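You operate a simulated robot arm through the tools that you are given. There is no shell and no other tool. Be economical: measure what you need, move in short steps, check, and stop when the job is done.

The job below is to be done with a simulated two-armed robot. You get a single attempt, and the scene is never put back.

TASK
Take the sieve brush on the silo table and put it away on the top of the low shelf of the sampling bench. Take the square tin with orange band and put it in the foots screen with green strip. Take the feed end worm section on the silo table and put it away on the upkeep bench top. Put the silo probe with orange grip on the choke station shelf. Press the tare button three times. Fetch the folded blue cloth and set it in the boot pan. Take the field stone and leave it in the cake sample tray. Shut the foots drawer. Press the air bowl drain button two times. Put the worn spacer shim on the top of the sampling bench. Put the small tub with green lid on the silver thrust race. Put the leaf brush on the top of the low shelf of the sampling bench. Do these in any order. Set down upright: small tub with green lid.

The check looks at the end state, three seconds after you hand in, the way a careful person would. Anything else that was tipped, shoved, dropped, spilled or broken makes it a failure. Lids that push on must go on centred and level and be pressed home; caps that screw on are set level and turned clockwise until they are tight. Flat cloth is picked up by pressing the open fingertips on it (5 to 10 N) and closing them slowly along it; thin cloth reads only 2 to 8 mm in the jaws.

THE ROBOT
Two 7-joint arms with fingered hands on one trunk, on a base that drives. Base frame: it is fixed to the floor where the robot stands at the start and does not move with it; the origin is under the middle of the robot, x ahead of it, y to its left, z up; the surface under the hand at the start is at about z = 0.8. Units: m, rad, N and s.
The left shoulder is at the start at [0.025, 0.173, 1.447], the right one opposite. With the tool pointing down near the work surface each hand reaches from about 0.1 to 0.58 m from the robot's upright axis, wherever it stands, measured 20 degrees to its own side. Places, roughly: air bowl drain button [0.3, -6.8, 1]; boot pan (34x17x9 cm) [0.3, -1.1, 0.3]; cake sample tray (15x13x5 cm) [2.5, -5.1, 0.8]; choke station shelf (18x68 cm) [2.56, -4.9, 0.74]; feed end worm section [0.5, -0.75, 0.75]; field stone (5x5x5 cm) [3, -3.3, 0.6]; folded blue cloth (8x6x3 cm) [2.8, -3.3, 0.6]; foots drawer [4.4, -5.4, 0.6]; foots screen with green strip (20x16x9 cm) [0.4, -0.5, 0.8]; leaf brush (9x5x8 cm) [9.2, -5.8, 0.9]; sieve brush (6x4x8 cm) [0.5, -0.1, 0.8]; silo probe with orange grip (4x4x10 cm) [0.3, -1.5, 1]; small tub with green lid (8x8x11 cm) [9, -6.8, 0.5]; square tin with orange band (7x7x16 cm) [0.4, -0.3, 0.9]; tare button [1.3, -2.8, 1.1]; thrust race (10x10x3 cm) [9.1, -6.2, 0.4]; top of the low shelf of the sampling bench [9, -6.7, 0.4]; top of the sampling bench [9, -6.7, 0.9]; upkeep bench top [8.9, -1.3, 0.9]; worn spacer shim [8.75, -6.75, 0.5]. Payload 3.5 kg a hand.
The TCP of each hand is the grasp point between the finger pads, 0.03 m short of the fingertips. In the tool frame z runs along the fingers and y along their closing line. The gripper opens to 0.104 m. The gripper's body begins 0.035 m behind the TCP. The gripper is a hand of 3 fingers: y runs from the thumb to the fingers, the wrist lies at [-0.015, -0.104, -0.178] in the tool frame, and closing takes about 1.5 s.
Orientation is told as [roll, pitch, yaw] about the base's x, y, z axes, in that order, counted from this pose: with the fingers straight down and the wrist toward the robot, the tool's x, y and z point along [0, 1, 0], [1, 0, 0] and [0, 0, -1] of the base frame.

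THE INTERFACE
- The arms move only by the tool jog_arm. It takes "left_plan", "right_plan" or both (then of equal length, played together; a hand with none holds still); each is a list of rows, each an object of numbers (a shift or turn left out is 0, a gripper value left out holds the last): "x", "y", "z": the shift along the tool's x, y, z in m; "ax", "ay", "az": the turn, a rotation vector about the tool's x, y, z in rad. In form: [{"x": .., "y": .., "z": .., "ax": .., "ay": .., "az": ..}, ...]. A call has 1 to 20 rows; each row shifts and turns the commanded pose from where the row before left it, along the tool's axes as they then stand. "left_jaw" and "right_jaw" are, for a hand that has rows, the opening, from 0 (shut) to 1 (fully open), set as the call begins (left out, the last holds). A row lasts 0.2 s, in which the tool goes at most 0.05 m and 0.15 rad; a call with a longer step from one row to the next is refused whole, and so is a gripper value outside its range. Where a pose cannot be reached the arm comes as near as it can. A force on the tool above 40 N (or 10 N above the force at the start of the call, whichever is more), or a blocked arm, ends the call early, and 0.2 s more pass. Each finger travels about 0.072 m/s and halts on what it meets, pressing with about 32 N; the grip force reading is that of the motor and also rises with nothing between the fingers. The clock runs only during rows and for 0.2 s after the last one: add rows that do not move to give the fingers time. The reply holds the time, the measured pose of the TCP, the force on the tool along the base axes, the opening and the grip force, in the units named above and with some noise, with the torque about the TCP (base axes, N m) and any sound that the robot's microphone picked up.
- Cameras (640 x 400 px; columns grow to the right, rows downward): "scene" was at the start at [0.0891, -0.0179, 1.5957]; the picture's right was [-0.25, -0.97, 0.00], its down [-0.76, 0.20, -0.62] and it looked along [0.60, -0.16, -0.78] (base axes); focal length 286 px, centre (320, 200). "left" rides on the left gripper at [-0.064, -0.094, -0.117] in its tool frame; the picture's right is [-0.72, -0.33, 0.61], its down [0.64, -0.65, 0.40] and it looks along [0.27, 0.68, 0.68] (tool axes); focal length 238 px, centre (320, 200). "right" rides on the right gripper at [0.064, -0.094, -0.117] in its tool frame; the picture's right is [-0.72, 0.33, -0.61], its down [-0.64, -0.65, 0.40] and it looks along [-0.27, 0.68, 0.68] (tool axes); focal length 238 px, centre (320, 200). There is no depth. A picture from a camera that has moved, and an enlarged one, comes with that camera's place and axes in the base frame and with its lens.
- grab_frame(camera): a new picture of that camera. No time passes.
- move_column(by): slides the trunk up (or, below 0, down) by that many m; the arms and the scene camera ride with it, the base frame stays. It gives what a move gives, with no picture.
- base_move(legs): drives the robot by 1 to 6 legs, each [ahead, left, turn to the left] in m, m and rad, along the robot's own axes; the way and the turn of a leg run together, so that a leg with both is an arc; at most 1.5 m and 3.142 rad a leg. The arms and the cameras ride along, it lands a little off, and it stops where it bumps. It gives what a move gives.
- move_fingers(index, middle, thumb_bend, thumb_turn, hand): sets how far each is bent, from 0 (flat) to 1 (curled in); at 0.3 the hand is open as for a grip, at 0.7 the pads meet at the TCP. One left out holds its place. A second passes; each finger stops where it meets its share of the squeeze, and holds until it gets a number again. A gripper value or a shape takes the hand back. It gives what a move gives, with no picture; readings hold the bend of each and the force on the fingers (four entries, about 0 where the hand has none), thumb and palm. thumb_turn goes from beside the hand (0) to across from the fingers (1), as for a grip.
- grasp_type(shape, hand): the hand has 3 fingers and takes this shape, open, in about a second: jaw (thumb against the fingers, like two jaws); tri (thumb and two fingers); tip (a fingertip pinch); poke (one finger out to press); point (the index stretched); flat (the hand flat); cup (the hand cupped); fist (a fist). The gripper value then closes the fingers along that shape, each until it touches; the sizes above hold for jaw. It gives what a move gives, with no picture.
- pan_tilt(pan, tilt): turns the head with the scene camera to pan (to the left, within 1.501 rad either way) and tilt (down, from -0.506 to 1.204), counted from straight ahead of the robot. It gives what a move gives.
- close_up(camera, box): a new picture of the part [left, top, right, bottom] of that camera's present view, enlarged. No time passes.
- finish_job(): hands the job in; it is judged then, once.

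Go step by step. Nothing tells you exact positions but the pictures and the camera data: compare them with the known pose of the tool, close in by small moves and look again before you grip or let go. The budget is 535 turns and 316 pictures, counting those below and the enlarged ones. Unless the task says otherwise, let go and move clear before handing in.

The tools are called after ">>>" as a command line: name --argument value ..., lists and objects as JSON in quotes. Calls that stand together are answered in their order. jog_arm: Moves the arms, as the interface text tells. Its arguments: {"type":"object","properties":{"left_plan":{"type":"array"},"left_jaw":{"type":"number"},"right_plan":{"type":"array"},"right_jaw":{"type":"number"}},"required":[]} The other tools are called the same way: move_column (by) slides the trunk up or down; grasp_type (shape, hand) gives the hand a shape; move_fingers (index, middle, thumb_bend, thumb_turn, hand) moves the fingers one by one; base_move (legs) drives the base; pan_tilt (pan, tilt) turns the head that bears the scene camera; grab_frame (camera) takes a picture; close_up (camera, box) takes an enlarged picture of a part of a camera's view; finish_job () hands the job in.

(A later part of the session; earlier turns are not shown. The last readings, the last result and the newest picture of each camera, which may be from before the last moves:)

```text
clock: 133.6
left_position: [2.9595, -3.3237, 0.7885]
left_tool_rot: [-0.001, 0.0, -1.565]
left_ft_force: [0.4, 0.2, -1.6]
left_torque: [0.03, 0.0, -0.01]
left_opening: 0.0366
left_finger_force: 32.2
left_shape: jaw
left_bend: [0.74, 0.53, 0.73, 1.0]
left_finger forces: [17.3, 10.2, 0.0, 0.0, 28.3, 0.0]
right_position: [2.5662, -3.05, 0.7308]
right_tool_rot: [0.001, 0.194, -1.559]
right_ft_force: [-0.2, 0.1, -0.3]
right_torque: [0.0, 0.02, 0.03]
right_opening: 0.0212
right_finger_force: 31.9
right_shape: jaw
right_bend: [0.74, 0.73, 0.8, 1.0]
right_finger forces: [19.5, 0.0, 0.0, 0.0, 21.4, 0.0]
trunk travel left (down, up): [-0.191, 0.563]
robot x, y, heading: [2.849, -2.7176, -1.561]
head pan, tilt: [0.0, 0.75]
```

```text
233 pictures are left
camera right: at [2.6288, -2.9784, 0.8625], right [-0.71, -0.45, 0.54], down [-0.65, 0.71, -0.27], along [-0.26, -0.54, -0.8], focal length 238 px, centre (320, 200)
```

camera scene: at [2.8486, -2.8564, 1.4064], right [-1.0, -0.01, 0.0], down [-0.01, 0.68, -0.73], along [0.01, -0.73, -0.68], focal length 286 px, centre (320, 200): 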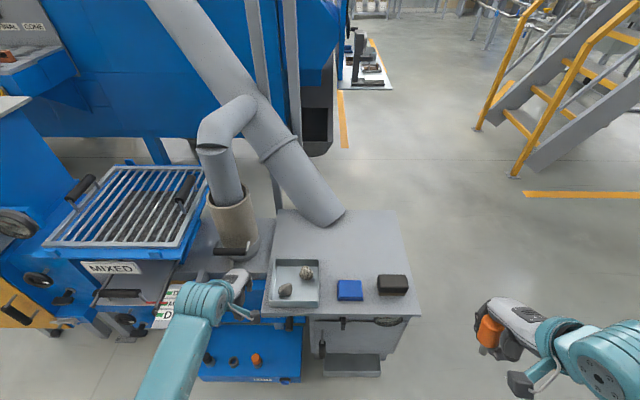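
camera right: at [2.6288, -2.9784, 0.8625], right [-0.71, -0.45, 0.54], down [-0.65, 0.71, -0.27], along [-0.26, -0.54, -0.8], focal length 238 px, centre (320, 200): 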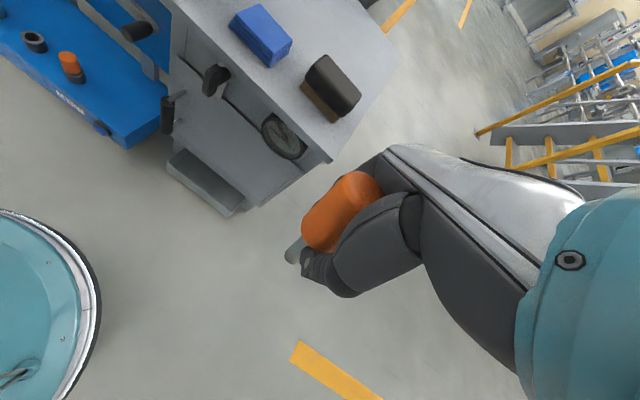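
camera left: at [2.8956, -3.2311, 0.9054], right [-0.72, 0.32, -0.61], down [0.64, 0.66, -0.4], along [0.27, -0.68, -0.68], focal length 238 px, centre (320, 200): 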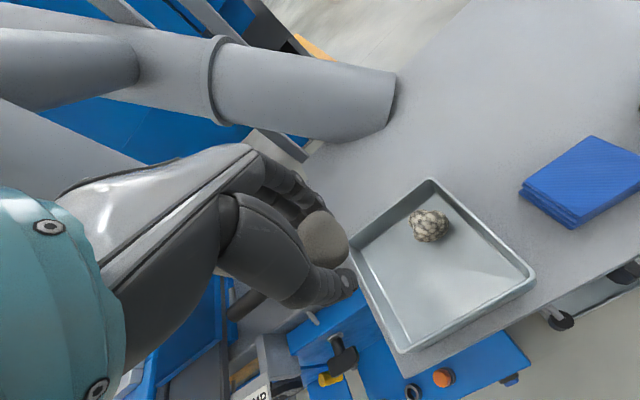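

Stone is in hand. I'll raise the trunk, back off, and drive to the choke station.

>>> move_column --by 0.25

>>> base_move --legs '[[-0.3, 0, 0], [0, 0, 1.56], [-1.0, 0, 0], [0, -1.4, 0], [0, -0.45, 0]]'

>>> pan_tilt --pan -0.1 --tilt 0.6

>>> grab_frame --camera "scene"

```text
clock: 136.2
left_position: [2.9588, -3.3234, 1.0391]
left_tool_rot: [-0.002, -0.001, -1.564]
left_ft_force: [0.3, -0.3, -0.9]
left_torque: [-0.03, -0.02, 0.01]
left_opening: 0.037
left_finger_force: 31.4
left_shape: jaw
left_bend: [0.74, 0.54, 0.73, 1.0]
left_finger forces: [17.2, 10.0, 0.0, 0.0, 28.2, 0.1]
right_position: [2.5665, -3.0498, 0.9798]
right_tool_rot: [0.0, 0.194, -1.558]
right_ft_force: [0.7, 0.4, -1.8]
right_torque: [0.0, -0.02, 0.0]
right_opening: 0.0214
right_finger_force: 32.2
right_shape: jaw
right_bend: [0.74, 0.73, 0.8, 1.0]
right_finger forces: [19.6, 0.0, 0.0, 0.1, 21.5, 0.0]
trunk travel left (down, up): [-0.441, 0.313]
robot x, y, heading: [2.8448, -2.7196, -1.558]
head pan, tilt: [0.0, 0.75]
```

```text
clock: 155.7
left_position: [2.4713, -4.1488, 1.0395]
left_tool_rot: [-0.001, 0.0, 0.006]
left_ft_force: [0.5, 0.5, -0.9]
left_torque: [0.0, -0.01, 0.06]
left_opening: 0.0365
left_finger_force: 31.9
left_shape: jaw
left_bend: [0.74, 0.54, 0.73, 1.0]
left_finger forces: [17.1, 9.9, 0.0, 0.1, 27.9, 0.0]
right_position: [2.1982, -4.5427, 0.9809]
right_tool_rot: [0.0, 0.192, 0.014]
right_ft_force: [-0.4, 0.2, -0.7]
right_torque: [0.0, 0.02, 0.02]
right_opening: 0.0211
right_finger_force: 32.3
right_shape: jaw
right_bend: [0.74, 0.73, 0.8, 1.0]
right_finger forces: [19.2, 0.0, 0.0, 0.0, 21.4, 0.1]
trunk travel left (down, up): [-0.441, 0.313]
robot x, y, heading: [1.8671, -4.2635, 0.009]
head pan, tilt: [0.0, 0.75]
```

```text
clock: 156.4
left_position: [2.4708, -4.1483, 1.0402]
left_tool_rot: [-0.001, 0.001, 0.006]
left_ft_force: [0.0, 0.0, -1.9]
left_torque: [-0.01, -0.03, 0.02]
left_opening: 0.0362
left_finger_force: 32.3
left_shape: jaw
left_bend: [0.74, 0.54, 0.73, 1.0]
left_finger forces: [17.1, 9.8, 0.0, 0.0, 28.1, 0.0]
right_position: [2.1984, -4.5423, 0.9813]
right_tool_rot: [0.002, 0.193, 0.013]
right_ft_force: [-0.7, -0.9, -0.2]
right_torque: [0.0, -0.02, 0.01]
right_opening: 0.0209
right_finger_force: 32.2
right_shape: jaw
right_bend: [0.74, 0.73, 0.8, 1.0]
right_finger forces: [19.1, 0.0, 0.0, 0.0, 21.3, 0.0]
trunk travel left (down, up): [-0.441, 0.313]
robot x, y, heading: [1.8701, -4.2608, 0.013]
head pan, tilt: [-0.099, 0.6]
```

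```text
232 pictures are left
camera scene: at [1.9863, -4.2677, 1.52], right [-0.09, -1.0, 0.0], down [-0.56, 0.05, -0.82], along [0.82, -0.07, -0.57], focal length 286 px, centre (320, 200)
```

scene: 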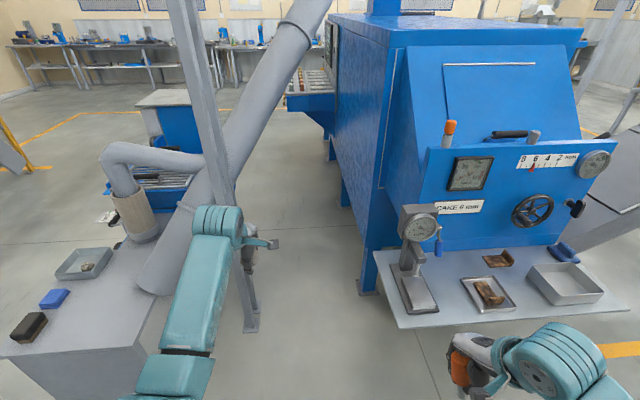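

>>> base_move --legs '[[-0.22, 0, 0], [0, -0.72, 0]]'

>>> pan_tilt --pan 0 --tilt 0.65

>>> grab_frame --camera "scene"

>>> close_up --camera "scene" --box '[190, 140, 470, 320]'

```text
clock: 161.6
left_position: [2.2498, -4.8759, 1.0392]
left_tool_rot: [0.0, 0.0, -0.011]
left_ft_force: [0.0, -0.2, -0.2]
left_torque: [0.0, 0.0, -0.03]
left_opening: 0.0364
left_finger_force: 32.0
left_shape: jaw
left_bend: [0.74, 0.54, 0.73, 1.0]
left_finger forces: [17.1, 9.8, 0.1, 0.0, 28.2, 0.1]
right_position: [1.9709, -5.2641, 0.9807]
right_tool_rot: [-0.001, 0.193, -0.003]
right_ft_force: [0.5, 0.0, -0.3]
right_torque: [-0.03, 0.02, -0.01]
right_opening: 0.021
right_finger_force: 31.7
right_shape: jaw
right_bend: [0.74, 0.73, 0.8, 1.0]
right_finger forces: [19.3, 0.0, 0.1, 0.0, 21.4, 0.1]
trunk travel left (down, up): [-0.441, 0.313]
robot x, y, heading: [1.6453, -4.9781, -0.004]
head pan, tilt: [-0.099, 0.6]
```

```text
clock: 162.2
left_position: [2.2505, -4.8741, 1.0408]
left_tool_rot: [-0.002, 0.001, -0.01]
left_ft_force: [0.1, 0.1, -0.7]
left_torque: [0.01, 0.0, -0.03]
left_opening: 0.0367
left_finger_force: 31.7
left_shape: jaw
left_bend: [0.74, 0.54, 0.73, 1.0]
left_finger forces: [17.2, 9.8, 0.0, 0.1, 28.1, 0.0]
right_position: [1.971, -5.2638, 0.98]
right_tool_rot: [0.0, 0.194, -0.005]
right_ft_force: [-0.6, 0.9, -1.6]
right_torque: [0.01, 0.0, -0.01]
right_opening: 0.0206
right_finger_force: 31.5
right_shape: jaw
right_bend: [0.74, 0.73, 0.8, 1.0]
right_finger forces: [19.2, 0.0, 0.0, 0.0, 21.3, 0.0]
trunk travel left (down, up): [-0.441, 0.313]
robot x, y, heading: [1.646, -4.9769, -0.003]
head pan, tilt: [0.0, 0.649]
```

```text
231 pictures are left
camera scene: at [1.7617, -4.9765, 1.5158], right [-0.01, -1.0, 0.0], down [-0.6, 0.0, -0.8], along [0.8, 0.0, -0.6], focal length 286 px, centre (320, 200)
```

scene: 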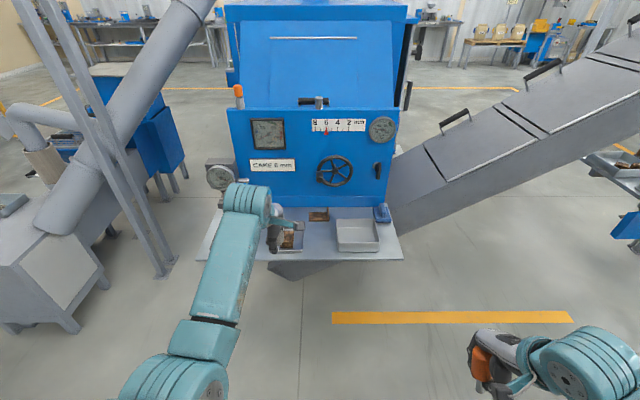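

```text
2.22 times, centred on (330, 230) of scene
camera zoom: at [1.7617, -4.9765, 1.5158], right [-0.01, -1.0, 0.0], down [-0.6, 0.0, -0.8], along [0.8, 0.0, -0.6], focal length 635 px, centre (298, 133)
```

zoom: 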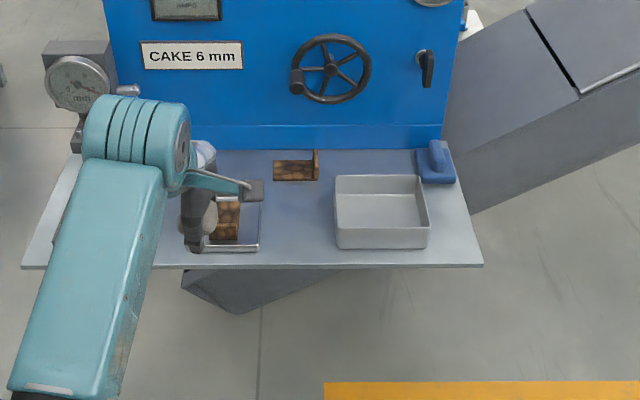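

The cake sample tray is centred at about (2.54, -5.12). I'll lower the left hand, then line up and approach.

>>> jog_arm --left_plan '[{"z": 0.04}, {"z": 0.04}, {"z": 0.04}, {}]'

>>> base_move --legs '[[0, -0.25, 0], [0.24, 0, 0]]'

>>> grab_frame --camera "left"

>>> close_up --camera "scene" --box '[150, 160, 430, 340]'

```text
clock: 163.2
left_position: [2.2502, -4.8757, 0.9202]
left_tool_rot: [-0.001, 0.002, -0.01]
left_ft_force: [0.1, 0.9, -1.5]
left_torque: [-0.01, 0.0, -0.01]
left_opening: 0.0362
left_finger_force: 32.0
left_shape: jaw
left_bend: [0.74, 0.54, 0.73, 1.0]
left_finger forces: [17.2, 9.9, 0.1, 0.0, 28.0, 0.1]
right_position: [1.9701, -5.2644, 0.9819]
right_tool_rot: [0.0, 0.193, -0.005]
right_ft_force: [-0.4, -0.2, -0.1]
right_torque: [-0.04, 0.0, 0.03]
right_opening: 0.0208
right_finger_force: 32.4
right_shape: jaw
right_bend: [0.74, 0.73, 0.8, 1.0]
right_finger forces: [19.2, 0.0, 0.0, 0.0, 21.4, 0.0]
trunk travel left (down, up): [-0.441, 0.313]
robot x, y, heading: [1.6464, -4.9798, -0.003]
head pan, tilt: [0.0, 0.649]
```

```text
clock: 166.4
left_position: [2.4935, -5.1173, 0.9207]
left_tool_rot: [-0.003, 0.001, -0.01]
left_ft_force: [1.5, -0.1, -0.3]
left_torque: [0.01, 0.01, -0.02]
left_opening: 0.0364
left_finger_force: 31.5
left_shape: jaw
left_bend: [0.74, 0.54, 0.73, 1.0]
left_finger forces: [17.1, 9.9, 0.0, 0.0, 28.0, 0.1]
right_position: [2.2129, -5.5049, 0.9797]
right_tool_rot: [0.001, 0.193, -0.003]
right_ft_force: [0.3, -0.1, -1.9]
right_torque: [0.0, 0.01, -0.01]
right_opening: 0.021
right_finger_force: 32.2
right_shape: jaw
right_bend: [0.74, 0.73, 0.8, 1.0]
right_finger forces: [19.1, 0.0, 0.0, 0.1, 21.4, 0.0]
trunk travel left (down, up): [-0.441, 0.313]
robot x, y, heading: [1.8889, -5.2163, -0.006]
head pan, tilt: [0.0, 0.649]
```

```text
229 pictures are left
camera left: at [2.3978, -5.181, 1.0365], right [-0.33, -0.72, -0.61], down [-0.65, 0.65, -0.4], along [0.69, 0.26, -0.68], focal length 238 px, centre (320, 200)
```

left: 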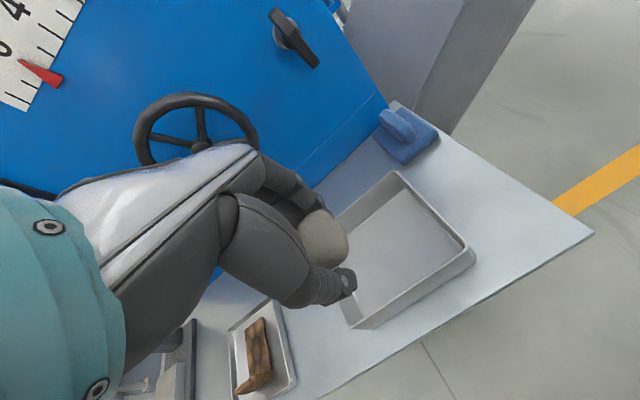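

```text
2.22 times, centred on (290, 250) of scene
camera zoom: at [2.0046, -5.2178, 1.5157], right [0.0, -1.0, 0.0], down [-0.61, 0.0, -0.8], along [0.8, 0.0, -0.61], focal length 635 px, centre (387, 89)
```

zoom: 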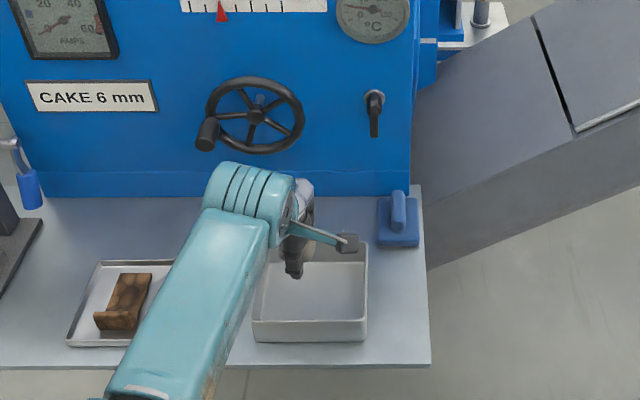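

>>> jog_arm --left_plan '[{"y": 0.03, "x": -0.007}, {"z": 0.04}, {"z": 0.04}, {"z": 0.03}, {}]'

>>> grab_frame --camera "left"

>>> close_up --camera "scene" --box '[210, 210, 370, 330]'

```text
clock: 167.6
left_position: [2.5087, -5.1185, 0.8631]
left_tool_rot: [0.0, 0.001, -0.011]
left_ft_force: [0.6, 0.2, -1.9]
left_torque: [0.01, -0.03, 0.0]
left_opening: 0.0363
left_finger_force: 32.1
left_shape: jaw
left_bend: [0.74, 0.54, 0.73, 1.0]
left_finger forces: [17.2, 10.0, 0.1, 0.1, 28.1, 0.0]
left hand out of reach, approached as far as the arm can: row 2, 3, 4
right_position: [2.213, -5.5047, 0.98]
right_tool_rot: [0.0, 0.196, -0.004]
right_ft_force: [0.0, 0.5, -1.1]
right_torque: [-0.04, 0.02, 0.02]
right_opening: 0.0209
right_finger_force: 32.2
right_shape: jaw
right_bend: [0.74, 0.73, 0.8, 1.0]
right_finger forces: [19.1, 0.0, 0.0, 0.0, 21.4, 0.1]
trunk travel left (down, up): [-0.441, 0.313]
robot x, y, heading: [1.8889, -5.2175, -0.003]
head pan, tilt: [0.0, 0.649]
```

```text
227 pictures are left
camera left: at [2.414, -5.1823, 0.9794], right [-0.33, -0.72, -0.61], down [-0.65, 0.65, -0.4], along [0.69, 0.26, -0.68], focal length 238 px, centre (320, 200)
```

left: 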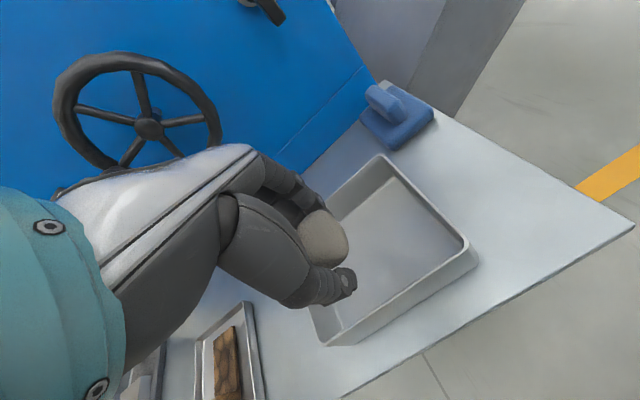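

```text
3.33 times, centred on (290, 270) of scene
camera zoom: at [2.0036, -5.2178, 1.5158], right [0.0, -1.0, 0.0], down [-0.6, 0.0, -0.8], along [0.8, 0.0, -0.6], focal length 953 px, centre (420, -33)
```

zoom: 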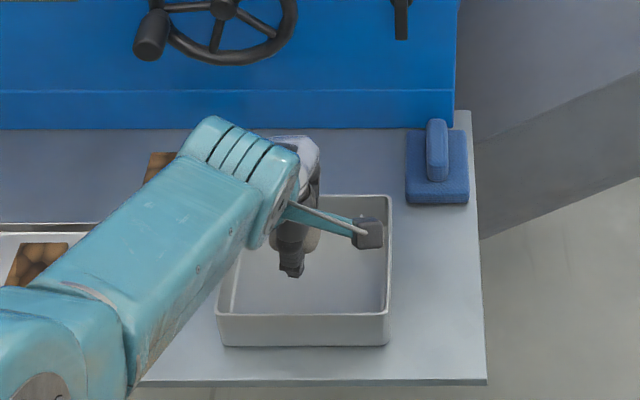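

>>> jog_arm --left_plan '[{"y": -0.03, "z": -0.01}, {"y": -0.04}, {"y": -0.03}, {}]'

>>> base_move --legs '[[0.12, 0, 0]]'

>>> grab_frame --camera "left"

```text
clock: 168.8
left_position: [2.4464, -5.088, 0.9075]
left_tool_rot: [0.036, -0.076, 0.012]
left_ft_force: [-0.8, -0.1, -1.0]
left_torque: [-0.01, -0.03, -0.06]
left_opening: 0.0359
left_finger_force: 32.1
left_shape: jaw
left_bend: [0.74, 0.54, 0.73, 1.0]
left_finger forces: [17.0, 10.4, 0.1, 0.0, 28.5, 0.0]
right_position: [2.2116, -5.5048, 0.981]
right_tool_rot: [0.001, 0.193, -0.004]
right_ft_force: [0.7, -0.1, -0.6]
right_torque: [-0.05, -0.03, 0.01]
right_opening: 0.021
right_finger_force: 32.2
right_shape: jaw
right_bend: [0.74, 0.73, 0.8, 1.0]
right_finger forces: [19.2, 0.0, 0.0, 0.1, 21.5, 0.0]
trunk travel left (down, up): [-0.441, 0.313]
robot x, y, heading: [1.8886, -5.2167, -0.005]
head pan, tilt: [0.0, 0.649]
stopped in row 4 (left hand): the arm was blocked; the commanded pose is now the measured one
```

```text
clock: 170.1
left_position: [2.5636, -5.0893, 0.9069]
left_tool_rot: [0.037, -0.072, 0.011]
left_ft_force: [-0.2, -0.3, -2.0]
left_torque: [0.0, -0.01, 0.01]
left_opening: 0.0362
left_finger_force: 32.2
left_shape: jaw
left_bend: [0.74, 0.54, 0.73, 1.0]
left_finger forces: [17.0, 10.4, 0.1, 0.0, 28.3, 0.0]
right_position: [2.3328, -5.5048, 0.9805]
right_tool_rot: [-0.001, 0.195, -0.003]
right_ft_force: [-0.2, 0.3, -2.0]
right_torque: [-0.02, 0.06, 0.0]
right_opening: 0.0208
right_finger_force: 32.4
right_shape: jaw
right_bend: [0.74, 0.73, 0.8, 1.0]
right_finger forces: [19.3, 0.0, 0.0, 0.0, 21.4, 0.0]
trunk travel left (down, up): [-0.441, 0.313]
robot x, y, heading: [2.0078, -5.2187, -0.004]
head pan, tilt: [0.0, 0.649]
```

```text
225 pictures are left
camera left: at [2.4635, -5.1602, 1.0138], right [-0.27, -0.7, -0.66], down [-0.63, 0.65, -0.43], along [0.73, 0.3, -0.62], focal length 238 px, centre (320, 200)
```

left: 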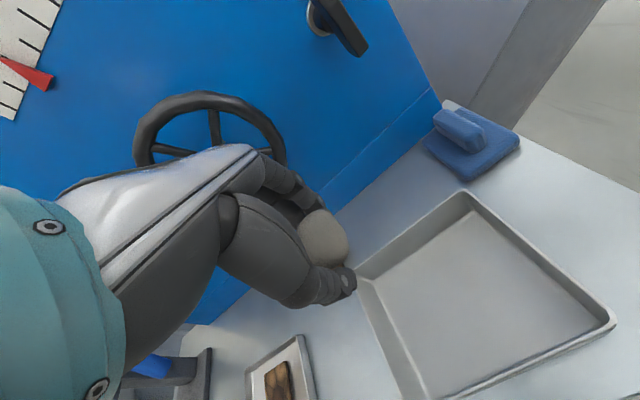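

>>> base_move --legs '[[-0.05, -0.1, 0]]'

>>> jog_arm --left_plan '[{"x": 0.03, "ax": 0.035, "ay": -0.018, "az": 0.005}, {"x": 0.035, "ax": 0.035, "ay": -0.018, "az": 0.005}, {"z": 0.02}, {"z": 0.02}, {}]'

>>> grab_frame --camera "left"

```text
clock: 171.3
left_position: [2.5135, -5.1888, 0.9077]
left_tool_rot: [0.039, -0.073, 0.011]
left_ft_force: [-0.5, -0.8, -1.3]
left_torque: [-0.03, 0.0, -0.02]
left_opening: 0.0359
left_finger_force: 32.1
left_shape: jaw
left_bend: [0.74, 0.54, 0.73, 1.0]
left_finger forces: [17.0, 10.5, 0.1, 0.0, 28.5, 0.0]
right_position: [2.2808, -5.6042, 0.9795]
right_tool_rot: [0.002, 0.194, -0.005]
right_ft_force: [-0.7, -0.2, 0.5]
right_torque: [0.02, 0.0, 0.01]
right_opening: 0.0209
right_finger_force: 32.0
right_shape: jaw
right_bend: [0.74, 0.73, 0.8, 1.0]
right_finger forces: [19.1, 0.1, 0.1, 0.0, 21.4, 0.1]
trunk travel left (down, up): [-0.441, 0.313]
robot x, y, heading: [1.9567, -5.3163, 0.0]
head pan, tilt: [0.0, 0.649]
```

```text
clock: 172.5
left_position: [2.5143, -5.122, 0.8666]
left_tool_rot: [0.004, -0.005, 0.002]
left_ft_force: [0.4, 0.2, -1.0]
left_torque: [0.03, 0.02, -0.01]
left_opening: 0.036
left_finger_force: 31.5
left_shape: jaw
left_bend: [0.74, 0.54, 0.73, 1.0]
left_finger forces: [17.0, 10.4, 0.0, 0.0, 28.4, 0.1]
right_position: [2.2804, -5.6062, 0.9807]
right_tool_rot: [-0.001, 0.194, -0.006]
right_ft_force: [-0.2, -0.6, -1.3]
right_torque: [0.0, 0.0, 0.0]
right_opening: 0.0208
right_finger_force: 32.4
right_shape: jaw
right_bend: [0.74, 0.73, 0.8, 1.0]
right_finger forces: [19.2, 0.1, 0.0, 0.0, 21.4, 0.0]
trunk travel left (down, up): [-0.441, 0.313]
robot x, y, heading: [1.9547, -5.3167, -0.004]
head pan, tilt: [0.0, 0.649]
```

```text
224 pictures are left
camera left: at [2.4198, -5.1888, 0.9845], right [-0.32, -0.72, -0.62], down [-0.65, 0.64, -0.41], along [0.69, 0.27, -0.67], focal length 238 px, centre (320, 200)
```

left: 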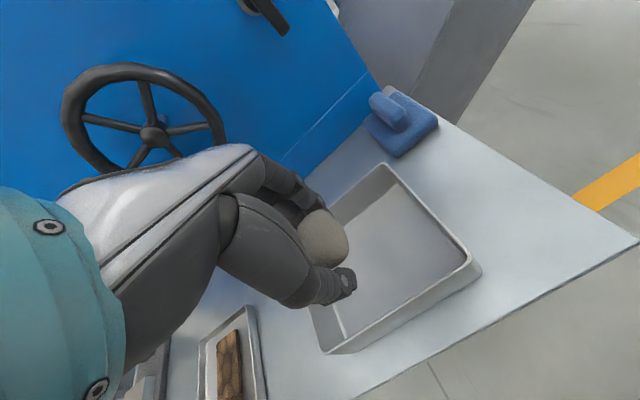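

>>> jog_arm --left_plan '[{"y": 0.012, "x": -0.004}, {"z": 0.03}, {"z": 0.03}, {}]'

>>> grab_frame --camera "left"

```text
clock: 173.5
left_position: [2.5245, -5.1273, 0.8094]
left_tool_rot: [0.003, -0.005, 0.002]
left_ft_force: [0.3, -0.3, -1.4]
left_torque: [0.0, -0.01, -0.01]
left_opening: 0.0357
left_finger_force: 31.6
left_shape: jaw
left_bend: [0.74, 0.54, 0.73, 1.0]
left_finger forces: [16.9, 10.2, 0.1, 0.0, 28.2, 0.0]
right_position: [2.2804, -5.6043, 0.9809]
right_tool_rot: [0.001, 0.193, -0.005]
right_ft_force: [0.5, 0.7, -1.1]
right_torque: [0.0, -0.04, 0.0]
right_opening: 0.0209
right_finger_force: 32.0
right_shape: jaw
right_bend: [0.74, 0.73, 0.8, 1.0]
right_finger forces: [19.2, 0.0, 0.0, 0.0, 21.4, 0.0]
trunk travel left (down, up): [-0.441, 0.313]
robot x, y, heading: [1.9545, -5.316, -0.011]
head pan, tilt: [0.0, 0.649]
```

```text
223 pictures are left
camera left: at [2.4309, -5.193, 0.925], right [-0.32, -0.72, -0.62], down [-0.65, 0.64, -0.41], along [0.69, 0.27, -0.67], focal length 238 px, centre (320, 200)
```

left: 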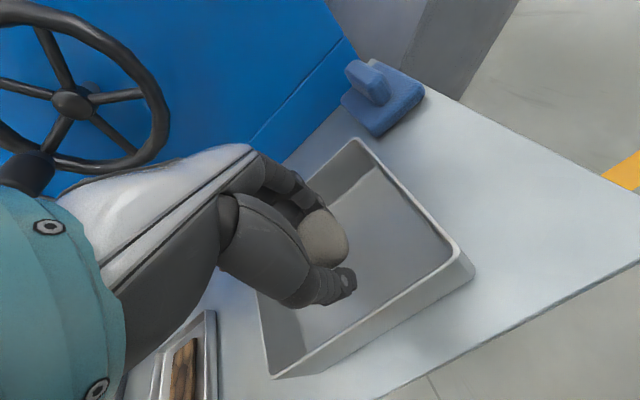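

>>> jog_arm --left_plan '[{"z": 0.005}, {"z": 0.005}, {"z": 0.005}, {"z": 0.003}, {"z": 0.003}, {}]'

```text
clock: 174.9
left_position: [2.5256, -5.1256, 0.7885]
left_tool_rot: [0.001, -0.006, 0.001]
left_ft_force: [-0.5, 0.7, -1.1]
left_torque: [0.01, 0.02, 0.0]
left_opening: 0.0361
left_finger_force: 32.1
left_shape: jaw
left_bend: [0.74, 0.54, 0.73, 1.0]
left_finger forces: [17.0, 10.2, 0.0, 0.0, 28.0, 0.0]
right_position: [2.2813, -5.6046, 0.9802]
right_tool_rot: [0.0, 0.193, -0.006]
right_ft_force: [-0.4, -0.7, -0.7]
right_torque: [0.03, -0.03, 0.01]
right_opening: 0.0206
right_finger_force: 32.2
right_shape: jaw
right_bend: [0.74, 0.73, 0.8, 1.0]
right_finger forces: [19.1, 0.0, 0.0, 0.0, 21.4, 0.0]
trunk travel left (down, up): [-0.441, 0.313]
robot x, y, heading: [1.9567, -5.3165, -0.007]
head pan, tilt: [0.0, 0.649]
```

>>> jog_arm --left_plan '[{"z": 0.003}, {"z": 0.003}, {"z": 0.003}, {"z": 0.002}, {}]'

>>> close_up --camera "left" --box '[240, 120, 480, 380]'

```text
clock: 176.1
left_position: [2.5271, -5.1267, 0.7769]
left_tool_rot: [0.001, -0.006, 0.001]
left_ft_force: [-0.7, 0.9, 7.3]
left_torque: [0.07, 0.16, 0.02]
left_opening: 0.0365
left_finger_force: 31.7
left_shape: jaw
left_bend: [0.74, 0.54, 0.74, 1.0]
left_finger forces: [17.5, 10.1, 0.1, 0.1, 29.3, 0.1]
right_position: [2.2809, -5.6066, 0.9813]
right_tool_rot: [-0.002, 0.194, -0.005]
right_ft_force: [0.1, -0.1, -1.1]
right_torque: [-0.05, 0.03, -0.03]
right_opening: 0.021
right_finger_force: 31.5
right_shape: jaw
right_bend: [0.74, 0.73, 0.8, 1.0]
right_finger forces: [19.2, 0.0, 0.0, 0.1, 21.4, 0.0]
trunk travel left (down, up): [-0.441, 0.313]
robot x, y, heading: [1.9538, -5.3152, -0.008]
head pan, tilt: [0.0, 0.649]
```

```text
1.54 times, centred on (360, 250) of left
camera zoom: at [2.4322, -5.1925, 0.8934], right [-0.32, -0.72, -0.62], down [-0.65, 0.64, -0.41], along [0.69, 0.27, -0.67], focal length 367 px, centre (258, 123)
```

zoom: 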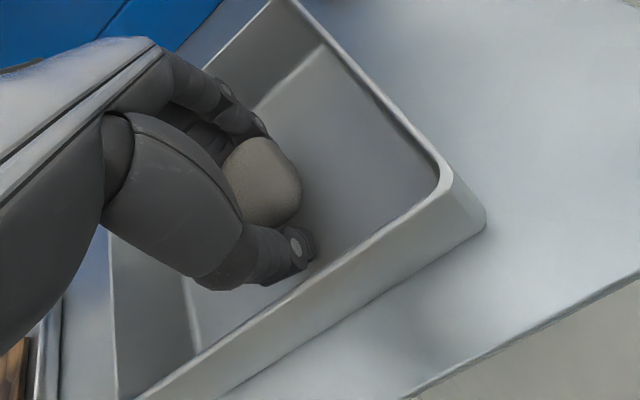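

Stone rests on the tray floor. I'll ease off, open partway and lift clear.

>>> jog_arm --left_plan '[{"z": -0.002}, {}, {}, {}]' --left_jaw 0.5

>>> jog_arm --left_plan '[{"z": -0.01}, {"z": -0.02}, {"z": -0.04}, {"z": -0.04}, {}]'

>>> grab_frame --camera "left"

```text
clock: 177.1
left_position: [2.5266, -5.1265, 0.7785]
left_tool_rot: [0.001, -0.005, 0.002]
left_ft_force: [-0.4, -0.7, 0.4]
left_torque: [0.03, -0.02, 0.0]
left_opening: 0.0516
left_finger_force: 0.0
left_shape: jaw
left_bend: [0.74, 0.45, 0.7, 1.0]
left_finger forces: [0.1, 0.1, 0.1, 0.1, 0.0, 0.0]
right_position: [2.2816, -5.6055, 0.9798]
right_tool_rot: [0.001, 0.195, -0.005]
right_ft_force: [-0.4, -0.1, -1.4]
right_torque: [0.01, -0.03, 0.01]
right_opening: 0.021
right_finger_force: 32.0
right_shape: jaw
right_bend: [0.74, 0.73, 0.8, 1.0]
right_finger forces: [19.2, 0.0, 0.0, 0.0, 21.5, 0.1]
trunk travel left (down, up): [-0.441, 0.313]
robot x, y, heading: [1.9514, -5.315, -0.006]
head pan, tilt: [0.0, 0.649]
```

```text
clock: 178.3
left_position: [2.5238, -5.1275, 0.8881]
left_tool_rot: [0.003, -0.003, 0.0]
left_ft_force: [-0.1, -0.4, -0.5]
left_torque: [0.01, -0.01, 0.0]
left_opening: 0.052
left_finger_force: 0.0
left_shape: jaw
left_bend: [0.74, 0.45, 0.7, 1.0]
left_finger forces: [0.0, 0.0, 0.0, 0.1, 0.0, 0.1]
right_position: [2.2811, -5.6044, 0.9812]
right_tool_rot: [0.0, 0.193, -0.006]
right_ft_force: [-0.4, 0.1, -0.7]
right_torque: [-0.01, 0.03, 0.01]
right_opening: 0.021
right_finger_force: 32.2
right_shape: jaw
right_bend: [0.74, 0.73, 0.8, 1.0]
right_finger forces: [19.2, 0.0, 0.0, 0.1, 21.4, 0.1]
trunk travel left (down, up): [-0.441, 0.313]
robot x, y, heading: [1.9583, -5.3156, -0.01]
head pan, tilt: [0.0, 0.649]
```

```text
221 pictures are left
camera left: at [2.4292, -5.194, 1.005], right [-0.32, -0.72, -0.62], down [-0.65, 0.64, -0.41], along [0.69, 0.27, -0.68], focal length 238 px, centre (320, 200)
```

left: 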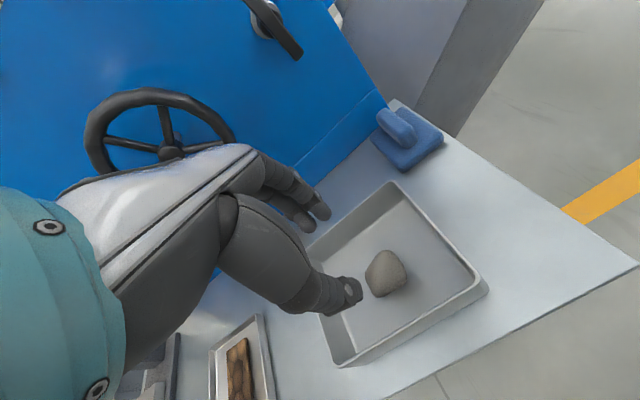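

The stone is in place. Next I'll lay the probe on the free shelf gap at about y = -4.98. I'll back off, clear the left hand, and turn the right hand sideways so the probe will lie along x.

>>> base_move --legs '[[-0.4, 0, 0]]'

>>> jog_arm --left_plan '[{"x": 0.04}, {"x": 0.04}, {"x": 0.04}, {"z": -0.04}, {"z": -0.04}, {"z": -0.04}, {}, {}, {}, {}, {}, {}, {}, {}, {}]' --right_plan '[{"y": 0.04}, {"y": 0.04}, {"y": 0.04}, {"az": -0.143}, {"az": -0.143}, {"az": -0.143}, {"az": -0.143}, {"az": -0.143}, {"az": -0.143}, {"az": -0.143}, {"az": -0.143}, {"az": -0.143}, {"az": -0.143}, {"az": -0.143}, {}]'

```text
clock: 180.6
left_position: [2.1617, -5.1219, 0.8868]
left_tool_rot: [0.001, -0.002, 0.011]
left_ft_force: [0.1, -0.5, -0.3]
left_torque: [-0.01, 0.03, -0.01]
left_opening: 0.0518
left_finger_force: 0.1
left_shape: jaw
left_bend: [0.74, 0.45, 0.7, 1.0]
left_finger forces: [0.0, 0.0, 0.1, 0.0, 0.0, 0.1]
right_position: [1.923, -5.6004, 0.9795]
right_tool_rot: [0.0, 0.198, 0.003]
right_ft_force: [0.9, 0.4, -1.5]
right_torque: [-0.02, 0.08, 0.01]
right_opening: 0.0211
right_finger_force: 32.4
right_shape: jaw
right_bend: [0.74, 0.73, 0.8, 1.0]
right_finger forces: [19.3, 0.0, 0.0, 0.1, 21.4, 0.0]
trunk travel left (down, up): [-0.441, 0.313]
robot x, y, heading: [1.5926, -5.3137, 0.001]
head pan, tilt: [0.0, 0.649]
stopped in leg 1: the robot was blocked; the commanded pose is now the measured one
```

```text
clock: 183.8
left_position: [2.1603, -5.0033, 1.0087]
left_tool_rot: [0.001, -0.003, 0.011]
left_ft_force: [0.4, 0.0, 0.2]
left_torque: [-0.02, 0.0, -0.01]
left_opening: 0.0518
left_finger_force: 0.1
left_shape: jaw
left_bend: [0.74, 0.45, 0.7, 1.0]
left_finger forces: [0.0, 0.0, 0.0, 0.0, 0.0, 0.0]
right_position: [2.0396, -5.5999, 0.9583]
right_tool_rot: [0.195, -0.002, 1.577]
right_ft_force: [0.2, 0.4, -0.9]
right_torque: [0.02, -0.02, 0.0]
right_opening: 0.0209
right_finger_force: 32.0
right_shape: jaw
right_bend: [0.74, 0.73, 0.8, 1.0]
right_finger forces: [18.9, 0.1, 0.0, 0.0, 21.4, 0.0]
trunk travel left (down, up): [-0.441, 0.313]
robot x, y, heading: [1.5958, -5.3138, 0.004]
head pan, tilt: [0.0, 0.649]
```

The base lightly touched the stair rail behind, so I'll move forward a bit. Then pitch the right hand forward.

>>> base_move --legs '[[0.08, 0.1, 0]]'

>>> jog_arm --right_plan '[{"ay": -0.14}, {"ay": -0.14}, {"ay": -0.14}, {"ay": -0.14}, {"ay": -0.14}, {"ay": -0.14}, {"ay": -0.14}, {"ay": -0.14}, {"ay": -0.14}, {}]'

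>>> grab_frame --camera "scene"

>>> grab_frame --camera "right"

```text
clock: 185.1
left_position: [2.2382, -4.9009, 1.0085]
left_tool_rot: [0.003, -0.003, 0.011]
left_ft_force: [-0.4, 1.0, 0.5]
left_torque: [-0.03, 0.01, 0.0]
left_opening: 0.052
left_finger_force: 0.1
left_shape: jaw
left_bend: [0.74, 0.45, 0.7, 1.0]
left_finger forces: [0.0, 0.1, 0.1, 0.0, 0.0, 0.0]
right_position: [2.1167, -5.4998, 0.9566]
right_tool_rot: [0.199, 0.0, 1.577]
right_ft_force: [0.5, 0.8, -0.4]
right_torque: [-0.03, 0.01, 0.01]
right_opening: 0.0209
right_finger_force: 31.5
right_shape: jaw
right_bend: [0.74, 0.73, 0.8, 1.0]
right_finger forces: [18.9, 0.0, 0.0, 0.0, 21.3, 0.0]
trunk travel left (down, up): [-0.441, 0.313]
robot x, y, heading: [1.6716, -5.215, 0.007]
head pan, tilt: [0.0, 0.649]
```

```text
clock: 187.3
left_position: [2.2379, -4.9017, 1.0093]
left_tool_rot: [0.002, -0.004, 0.012]
left_ft_force: [-0.1, 0.2, -0.2]
left_torque: [0.0, 0.02, -0.02]
left_opening: 0.0518
left_finger_force: 0.1
left_shape: jaw
left_bend: [0.74, 0.45, 0.7, 1.0]
left_finger forces: [0.1, 0.1, 0.1, 0.1, 0.0, 0.0]
right_position: [2.118, -5.5014, 0.956]
right_tool_rot: [-1.064, 0.0, 1.576]
right_ft_force: [-0.2, -0.3, -0.2]
right_torque: [-0.01, -0.02, -0.01]
right_opening: 0.0207
right_finger_force: 32.0
right_shape: jaw
right_bend: [0.74, 0.73, 0.8, 1.0]
right_finger forces: [18.8, 0.0, 0.1, 0.0, 20.9, 0.0]
trunk travel left (down, up): [-0.441, 0.313]
robot x, y, heading: [1.6745, -5.2161, 0.004]
head pan, tilt: [0.0, 0.649]
```

```text
220 pictures are left
camera scene: at [1.789, -5.2156, 1.5158], right [0.0, -1.0, 0.0], down [-0.6, 0.0, -0.8], along [0.8, 0.0, -0.6], focal length 286 px, centre (320, 200)
```

scene: 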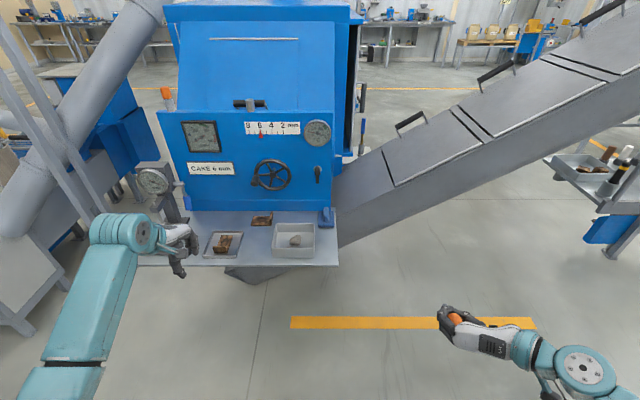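

```text
219 pictures are left
camera right: at [1.9849, -5.5946, 0.9563], right [-0.19, 0.32, 0.93], down [0.67, -0.65, 0.36], along [0.72, 0.69, -0.09], focal length 238 px, centre (320, 200)
```

right: 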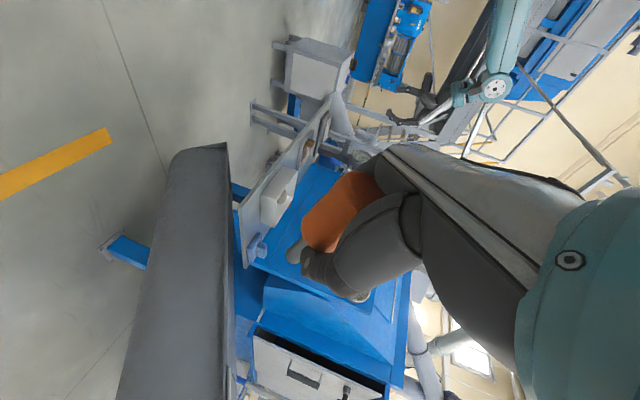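

>>> jog_arm --left_plan '[{"y": -0.04}, {"y": -0.04}, {"y": -0.03}, {}]' --right_plan '[{"ay": -0.138}, {"ay": -0.138}, {}, {}]'

>>> base_move --legs '[[0, 0.52, 0], [0.28, 0, 0]]'

>>> grab_frame --camera "scene"

>>> grab_frame --camera "right"

```text
clock: 188.3
left_position: [2.1303, -4.9028, 1.0093]
left_tool_rot: [0.002, -0.004, 0.011]
left_ft_force: [-0.4, 0.6, -0.4]
left_torque: [-0.01, -0.02, -0.04]
left_opening: 0.0518
left_finger_force: 0.2
left_shape: jaw
left_bend: [0.74, 0.45, 0.7, 1.0]
left_finger forces: [0.1, 0.1, 0.0, 0.1, 0.0, 0.1]
right_position: [2.1188, -5.501, 0.9566]
right_tool_rot: [-1.341, 0.0, 1.576]
right_ft_force: [0.3, 0.6, -1.2]
right_torque: [-0.02, -0.01, 0.01]
right_opening: 0.0207
right_finger_force: 32.0
right_shape: jaw
right_bend: [0.74, 0.73, 0.8, 1.0]
right_finger forces: [18.7, 0.1, 0.0, 0.1, 20.9, 0.0]
trunk travel left (down, up): [-0.441, 0.313]
robot x, y, heading: [1.67, -5.2163, 0.004]
head pan, tilt: [0.0, 0.649]
```

```text
clock: 192.8
left_position: [2.3984, -4.3786, 1.01]
left_tool_rot: [0.001, -0.004, 0.014]
left_ft_force: [-0.4, -0.2, 0.5]
left_torque: [0.03, 0.03, -0.01]
left_opening: 0.0519
left_finger_force: 0.0
left_shape: jaw
left_bend: [0.74, 0.45, 0.7, 1.0]
left_finger forces: [0.0, 0.0, 0.0, 0.0, 0.1, 0.0]
right_position: [2.3873, -4.9768, 0.9567]
right_tool_rot: [-1.339, 0.001, 1.579]
right_ft_force: [0.2, 0.3, -1.5]
right_torque: [-0.01, 0.01, 0.01]
right_opening: 0.0205
right_finger_force: 32.2
right_shape: jaw
right_bend: [0.74, 0.73, 0.8, 1.0]
right_finger forces: [18.8, 0.0, 0.0, 0.2, 20.8, 0.1]
trunk travel left (down, up): [-0.441, 0.313]
robot x, y, heading: [1.9396, -4.6896, 0.006]
head pan, tilt: [0.0, 0.649]
```

```text
218 pictures are left
camera scene: at [2.0586, -4.6916, 1.5157], right [0.01, -1.0, 0.0], down [-0.61, 0.0, -0.8], along [0.8, 0.0, -0.61], focal length 286 px, centre (320, 200)
```

scene: 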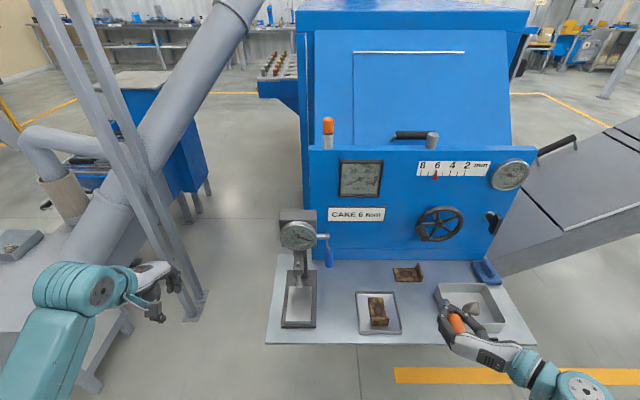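

```text
217 pictures are left
camera right: at [2.26, -5.0703, 0.92], right [-0.43, 0.32, 0.84], down [0.55, -0.65, 0.53], along [0.72, 0.69, 0.11], focal length 238 px, centre (320, 200)
```

right: 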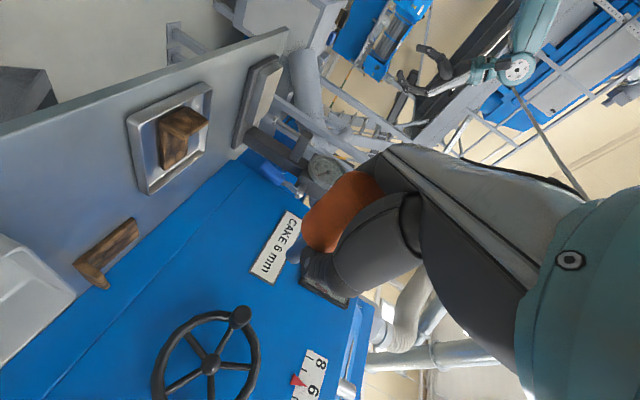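

>>> jog_arm --right_plan '[{"x": 0.025, "z": 0.037}, {"x": 0.025, "z": 0.037}, {"x": 0.025, "z": 0.037}, {"x": 0.025, "z": 0.037}, {}]'

>>> close_up --camera "scene" --box '[340, 230, 560, 400]'

>>> grab_frame --camera "right"

>>> grab_frame --camera "left"

```text
clock: 194.1
left_position: [2.3988, -4.3773, 1.0101]
left_tool_rot: [0.002, -0.003, 0.016]
left_ft_force: [-0.2, 0.2, 0.0]
left_torque: [0.02, -0.01, 0.0]
left_opening: 0.052
left_finger_force: 0.1
left_shape: jaw
left_bend: [0.74, 0.45, 0.7, 1.0]
left_finger forces: [0.1, 0.1, 0.1, 0.1, 0.0, 0.0]
right_position: [2.4085, -4.9757, 0.933]
right_tool_rot: [-1.337, 0.001, 1.577]
right_ft_force: [-0.4, 0.7, -0.5]
right_torque: [-0.01, 0.02, -0.02]
right_opening: 0.0205
right_finger_force: 31.7
right_shape: jaw
right_bend: [0.74, 0.73, 0.8, 1.0]
right_finger forces: [19.1, 0.0, 0.1, 0.0, 21.1, 0.0]
right hand out of reach, approached as far as the arm can: row 1, 2, 3, 4
trunk travel left (down, up): [-0.441, 0.313]
robot x, y, heading: [1.9388, -4.6931, 0.008]
head pan, tilt: [0.0, 0.649]
```

```text
2.35 times, centred on (450, 315) of scene
camera zoom: at [2.0579, -4.6914, 1.5158], right [0.01, -1.0, 0.0], down [-0.6, 0.0, -0.8], along [0.8, 0.0, -0.6], focal length 673 px, centre (14, -71)
```

zoom: 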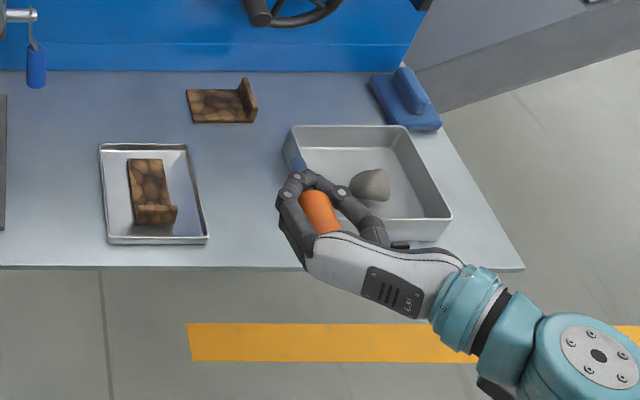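

```text
215 pictures are left
camera right: at [2.2805, -5.0702, 0.897], right [-0.43, 0.32, 0.84], down [0.55, -0.65, 0.53], along [0.72, 0.69, 0.1], focal length 238 px, centre (320, 200)
```

right: 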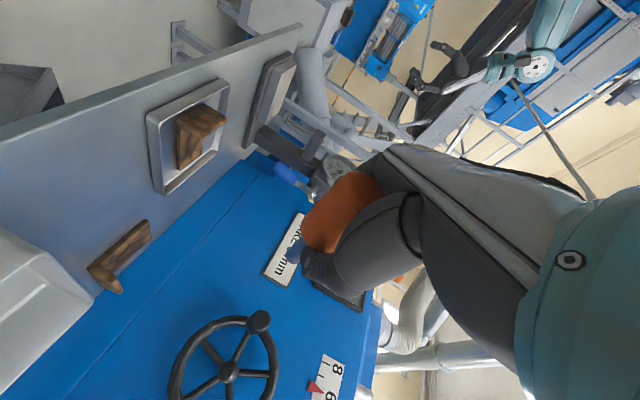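

```text
214 pictures are left
camera left: at [2.3044, -4.4441, 1.1256], right [-0.31, -0.72, -0.62], down [-0.66, 0.63, -0.41], along [0.68, 0.28, -0.68], focal length 238 px, centre (320, 200)
```

left: 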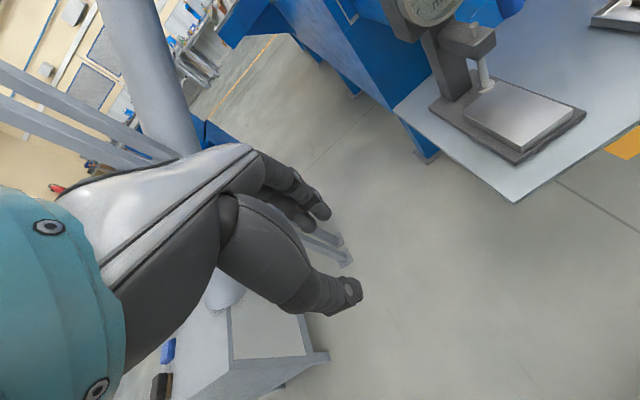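

Reach is limited in this pose, so I'll lower the trunk and bring the base closer instead.

>>> move_column --by -0.1

>>> base_move --legs '[[0.1, 0, 0]]'

>>> close_up --camera "scene" --box '[340, 230, 560, 400]'

>>> grab_frame --camera "right"

```text
clock: 195.4
left_position: [2.3971, -4.3766, 0.9101]
left_tool_rot: [0.002, -0.004, 0.014]
left_ft_force: [0.3, 0.9, 0.3]
left_torque: [-0.03, 0.01, 0.01]
left_opening: 0.0518
left_finger_force: 0.1
left_shape: jaw
left_bend: [0.74, 0.45, 0.7, 1.0]
left_finger forces: [0.1, 0.0, 0.0, 0.0, 0.0, 0.0]
right_position: [2.4101, -4.9768, 0.8346]
right_tool_rot: [-1.341, 0.0, 1.579]
right_ft_force: [0.3, -1.0, -1.0]
right_torque: [-0.02, -0.02, 0.02]
right_opening: 0.0207
right_finger_force: 31.5
right_shape: jaw
right_bend: [0.74, 0.73, 0.8, 1.0]
right_finger forces: [19.2, 0.1, 0.1, 0.0, 21.1, 0.1]
trunk travel left (down, up): [-0.341, 0.413]
robot x, y, heading: [1.9378, -4.6939, 0.009]
head pan, tilt: [0.0, 0.649]
```

```text
clock: 196.5
left_position: [2.499, -4.3771, 0.9089]
left_tool_rot: [0.002, -0.001, 0.015]
left_ft_force: [0.4, 1.0, -0.4]
left_torque: [-0.02, 0.03, 0.0]
left_opening: 0.0518
left_finger_force: 0.0
left_shape: jaw
left_bend: [0.74, 0.45, 0.7, 1.0]
left_finger forces: [0.0, 0.0, 0.0, 0.1, 0.1, 0.0]
right_position: [2.5105, -4.9757, 0.8335]
right_tool_rot: [-1.34, -0.001, 1.58]
right_ft_force: [0.2, 0.0, -1.9]
right_torque: [-0.01, -0.01, 0.0]
right_opening: 0.0208
right_finger_force: 31.9
right_shape: jaw
right_bend: [0.74, 0.73, 0.8, 1.0]
right_finger forces: [19.1, 0.0, 0.1, 0.0, 21.1, 0.1]
trunk travel left (down, up): [-0.341, 0.413]
robot x, y, heading: [2.0402, -4.6939, 0.008]
head pan, tilt: [0.0, 0.649]
```

```text
2.35 times, centred on (450, 315) of scene
camera zoom: at [2.1839, -4.6908, 1.4147], right [0.01, -1.0, 0.0], down [-0.61, 0.0, -0.8], along [0.8, 0.01, -0.61], focal length 673 px, centre (14, -71)
```

zoom: 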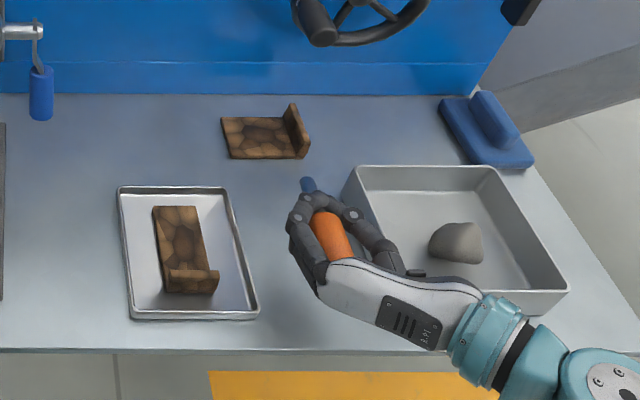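

```text
212 pictures are left
camera right: at [2.3827, -5.0706, 0.798], right [-0.43, 0.32, 0.84], down [0.55, -0.65, 0.53], along [0.72, 0.69, 0.11], focal length 238 px, centre (320, 200)
```

right: 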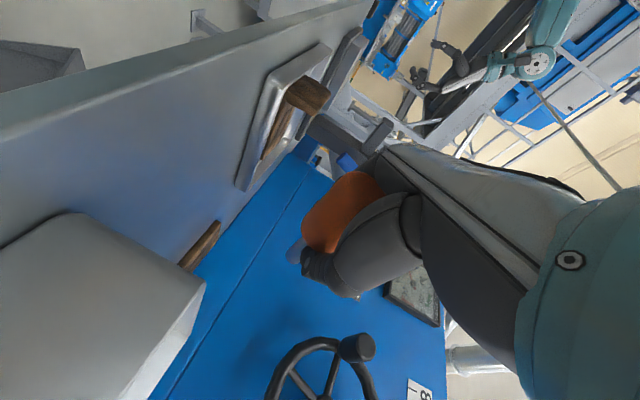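

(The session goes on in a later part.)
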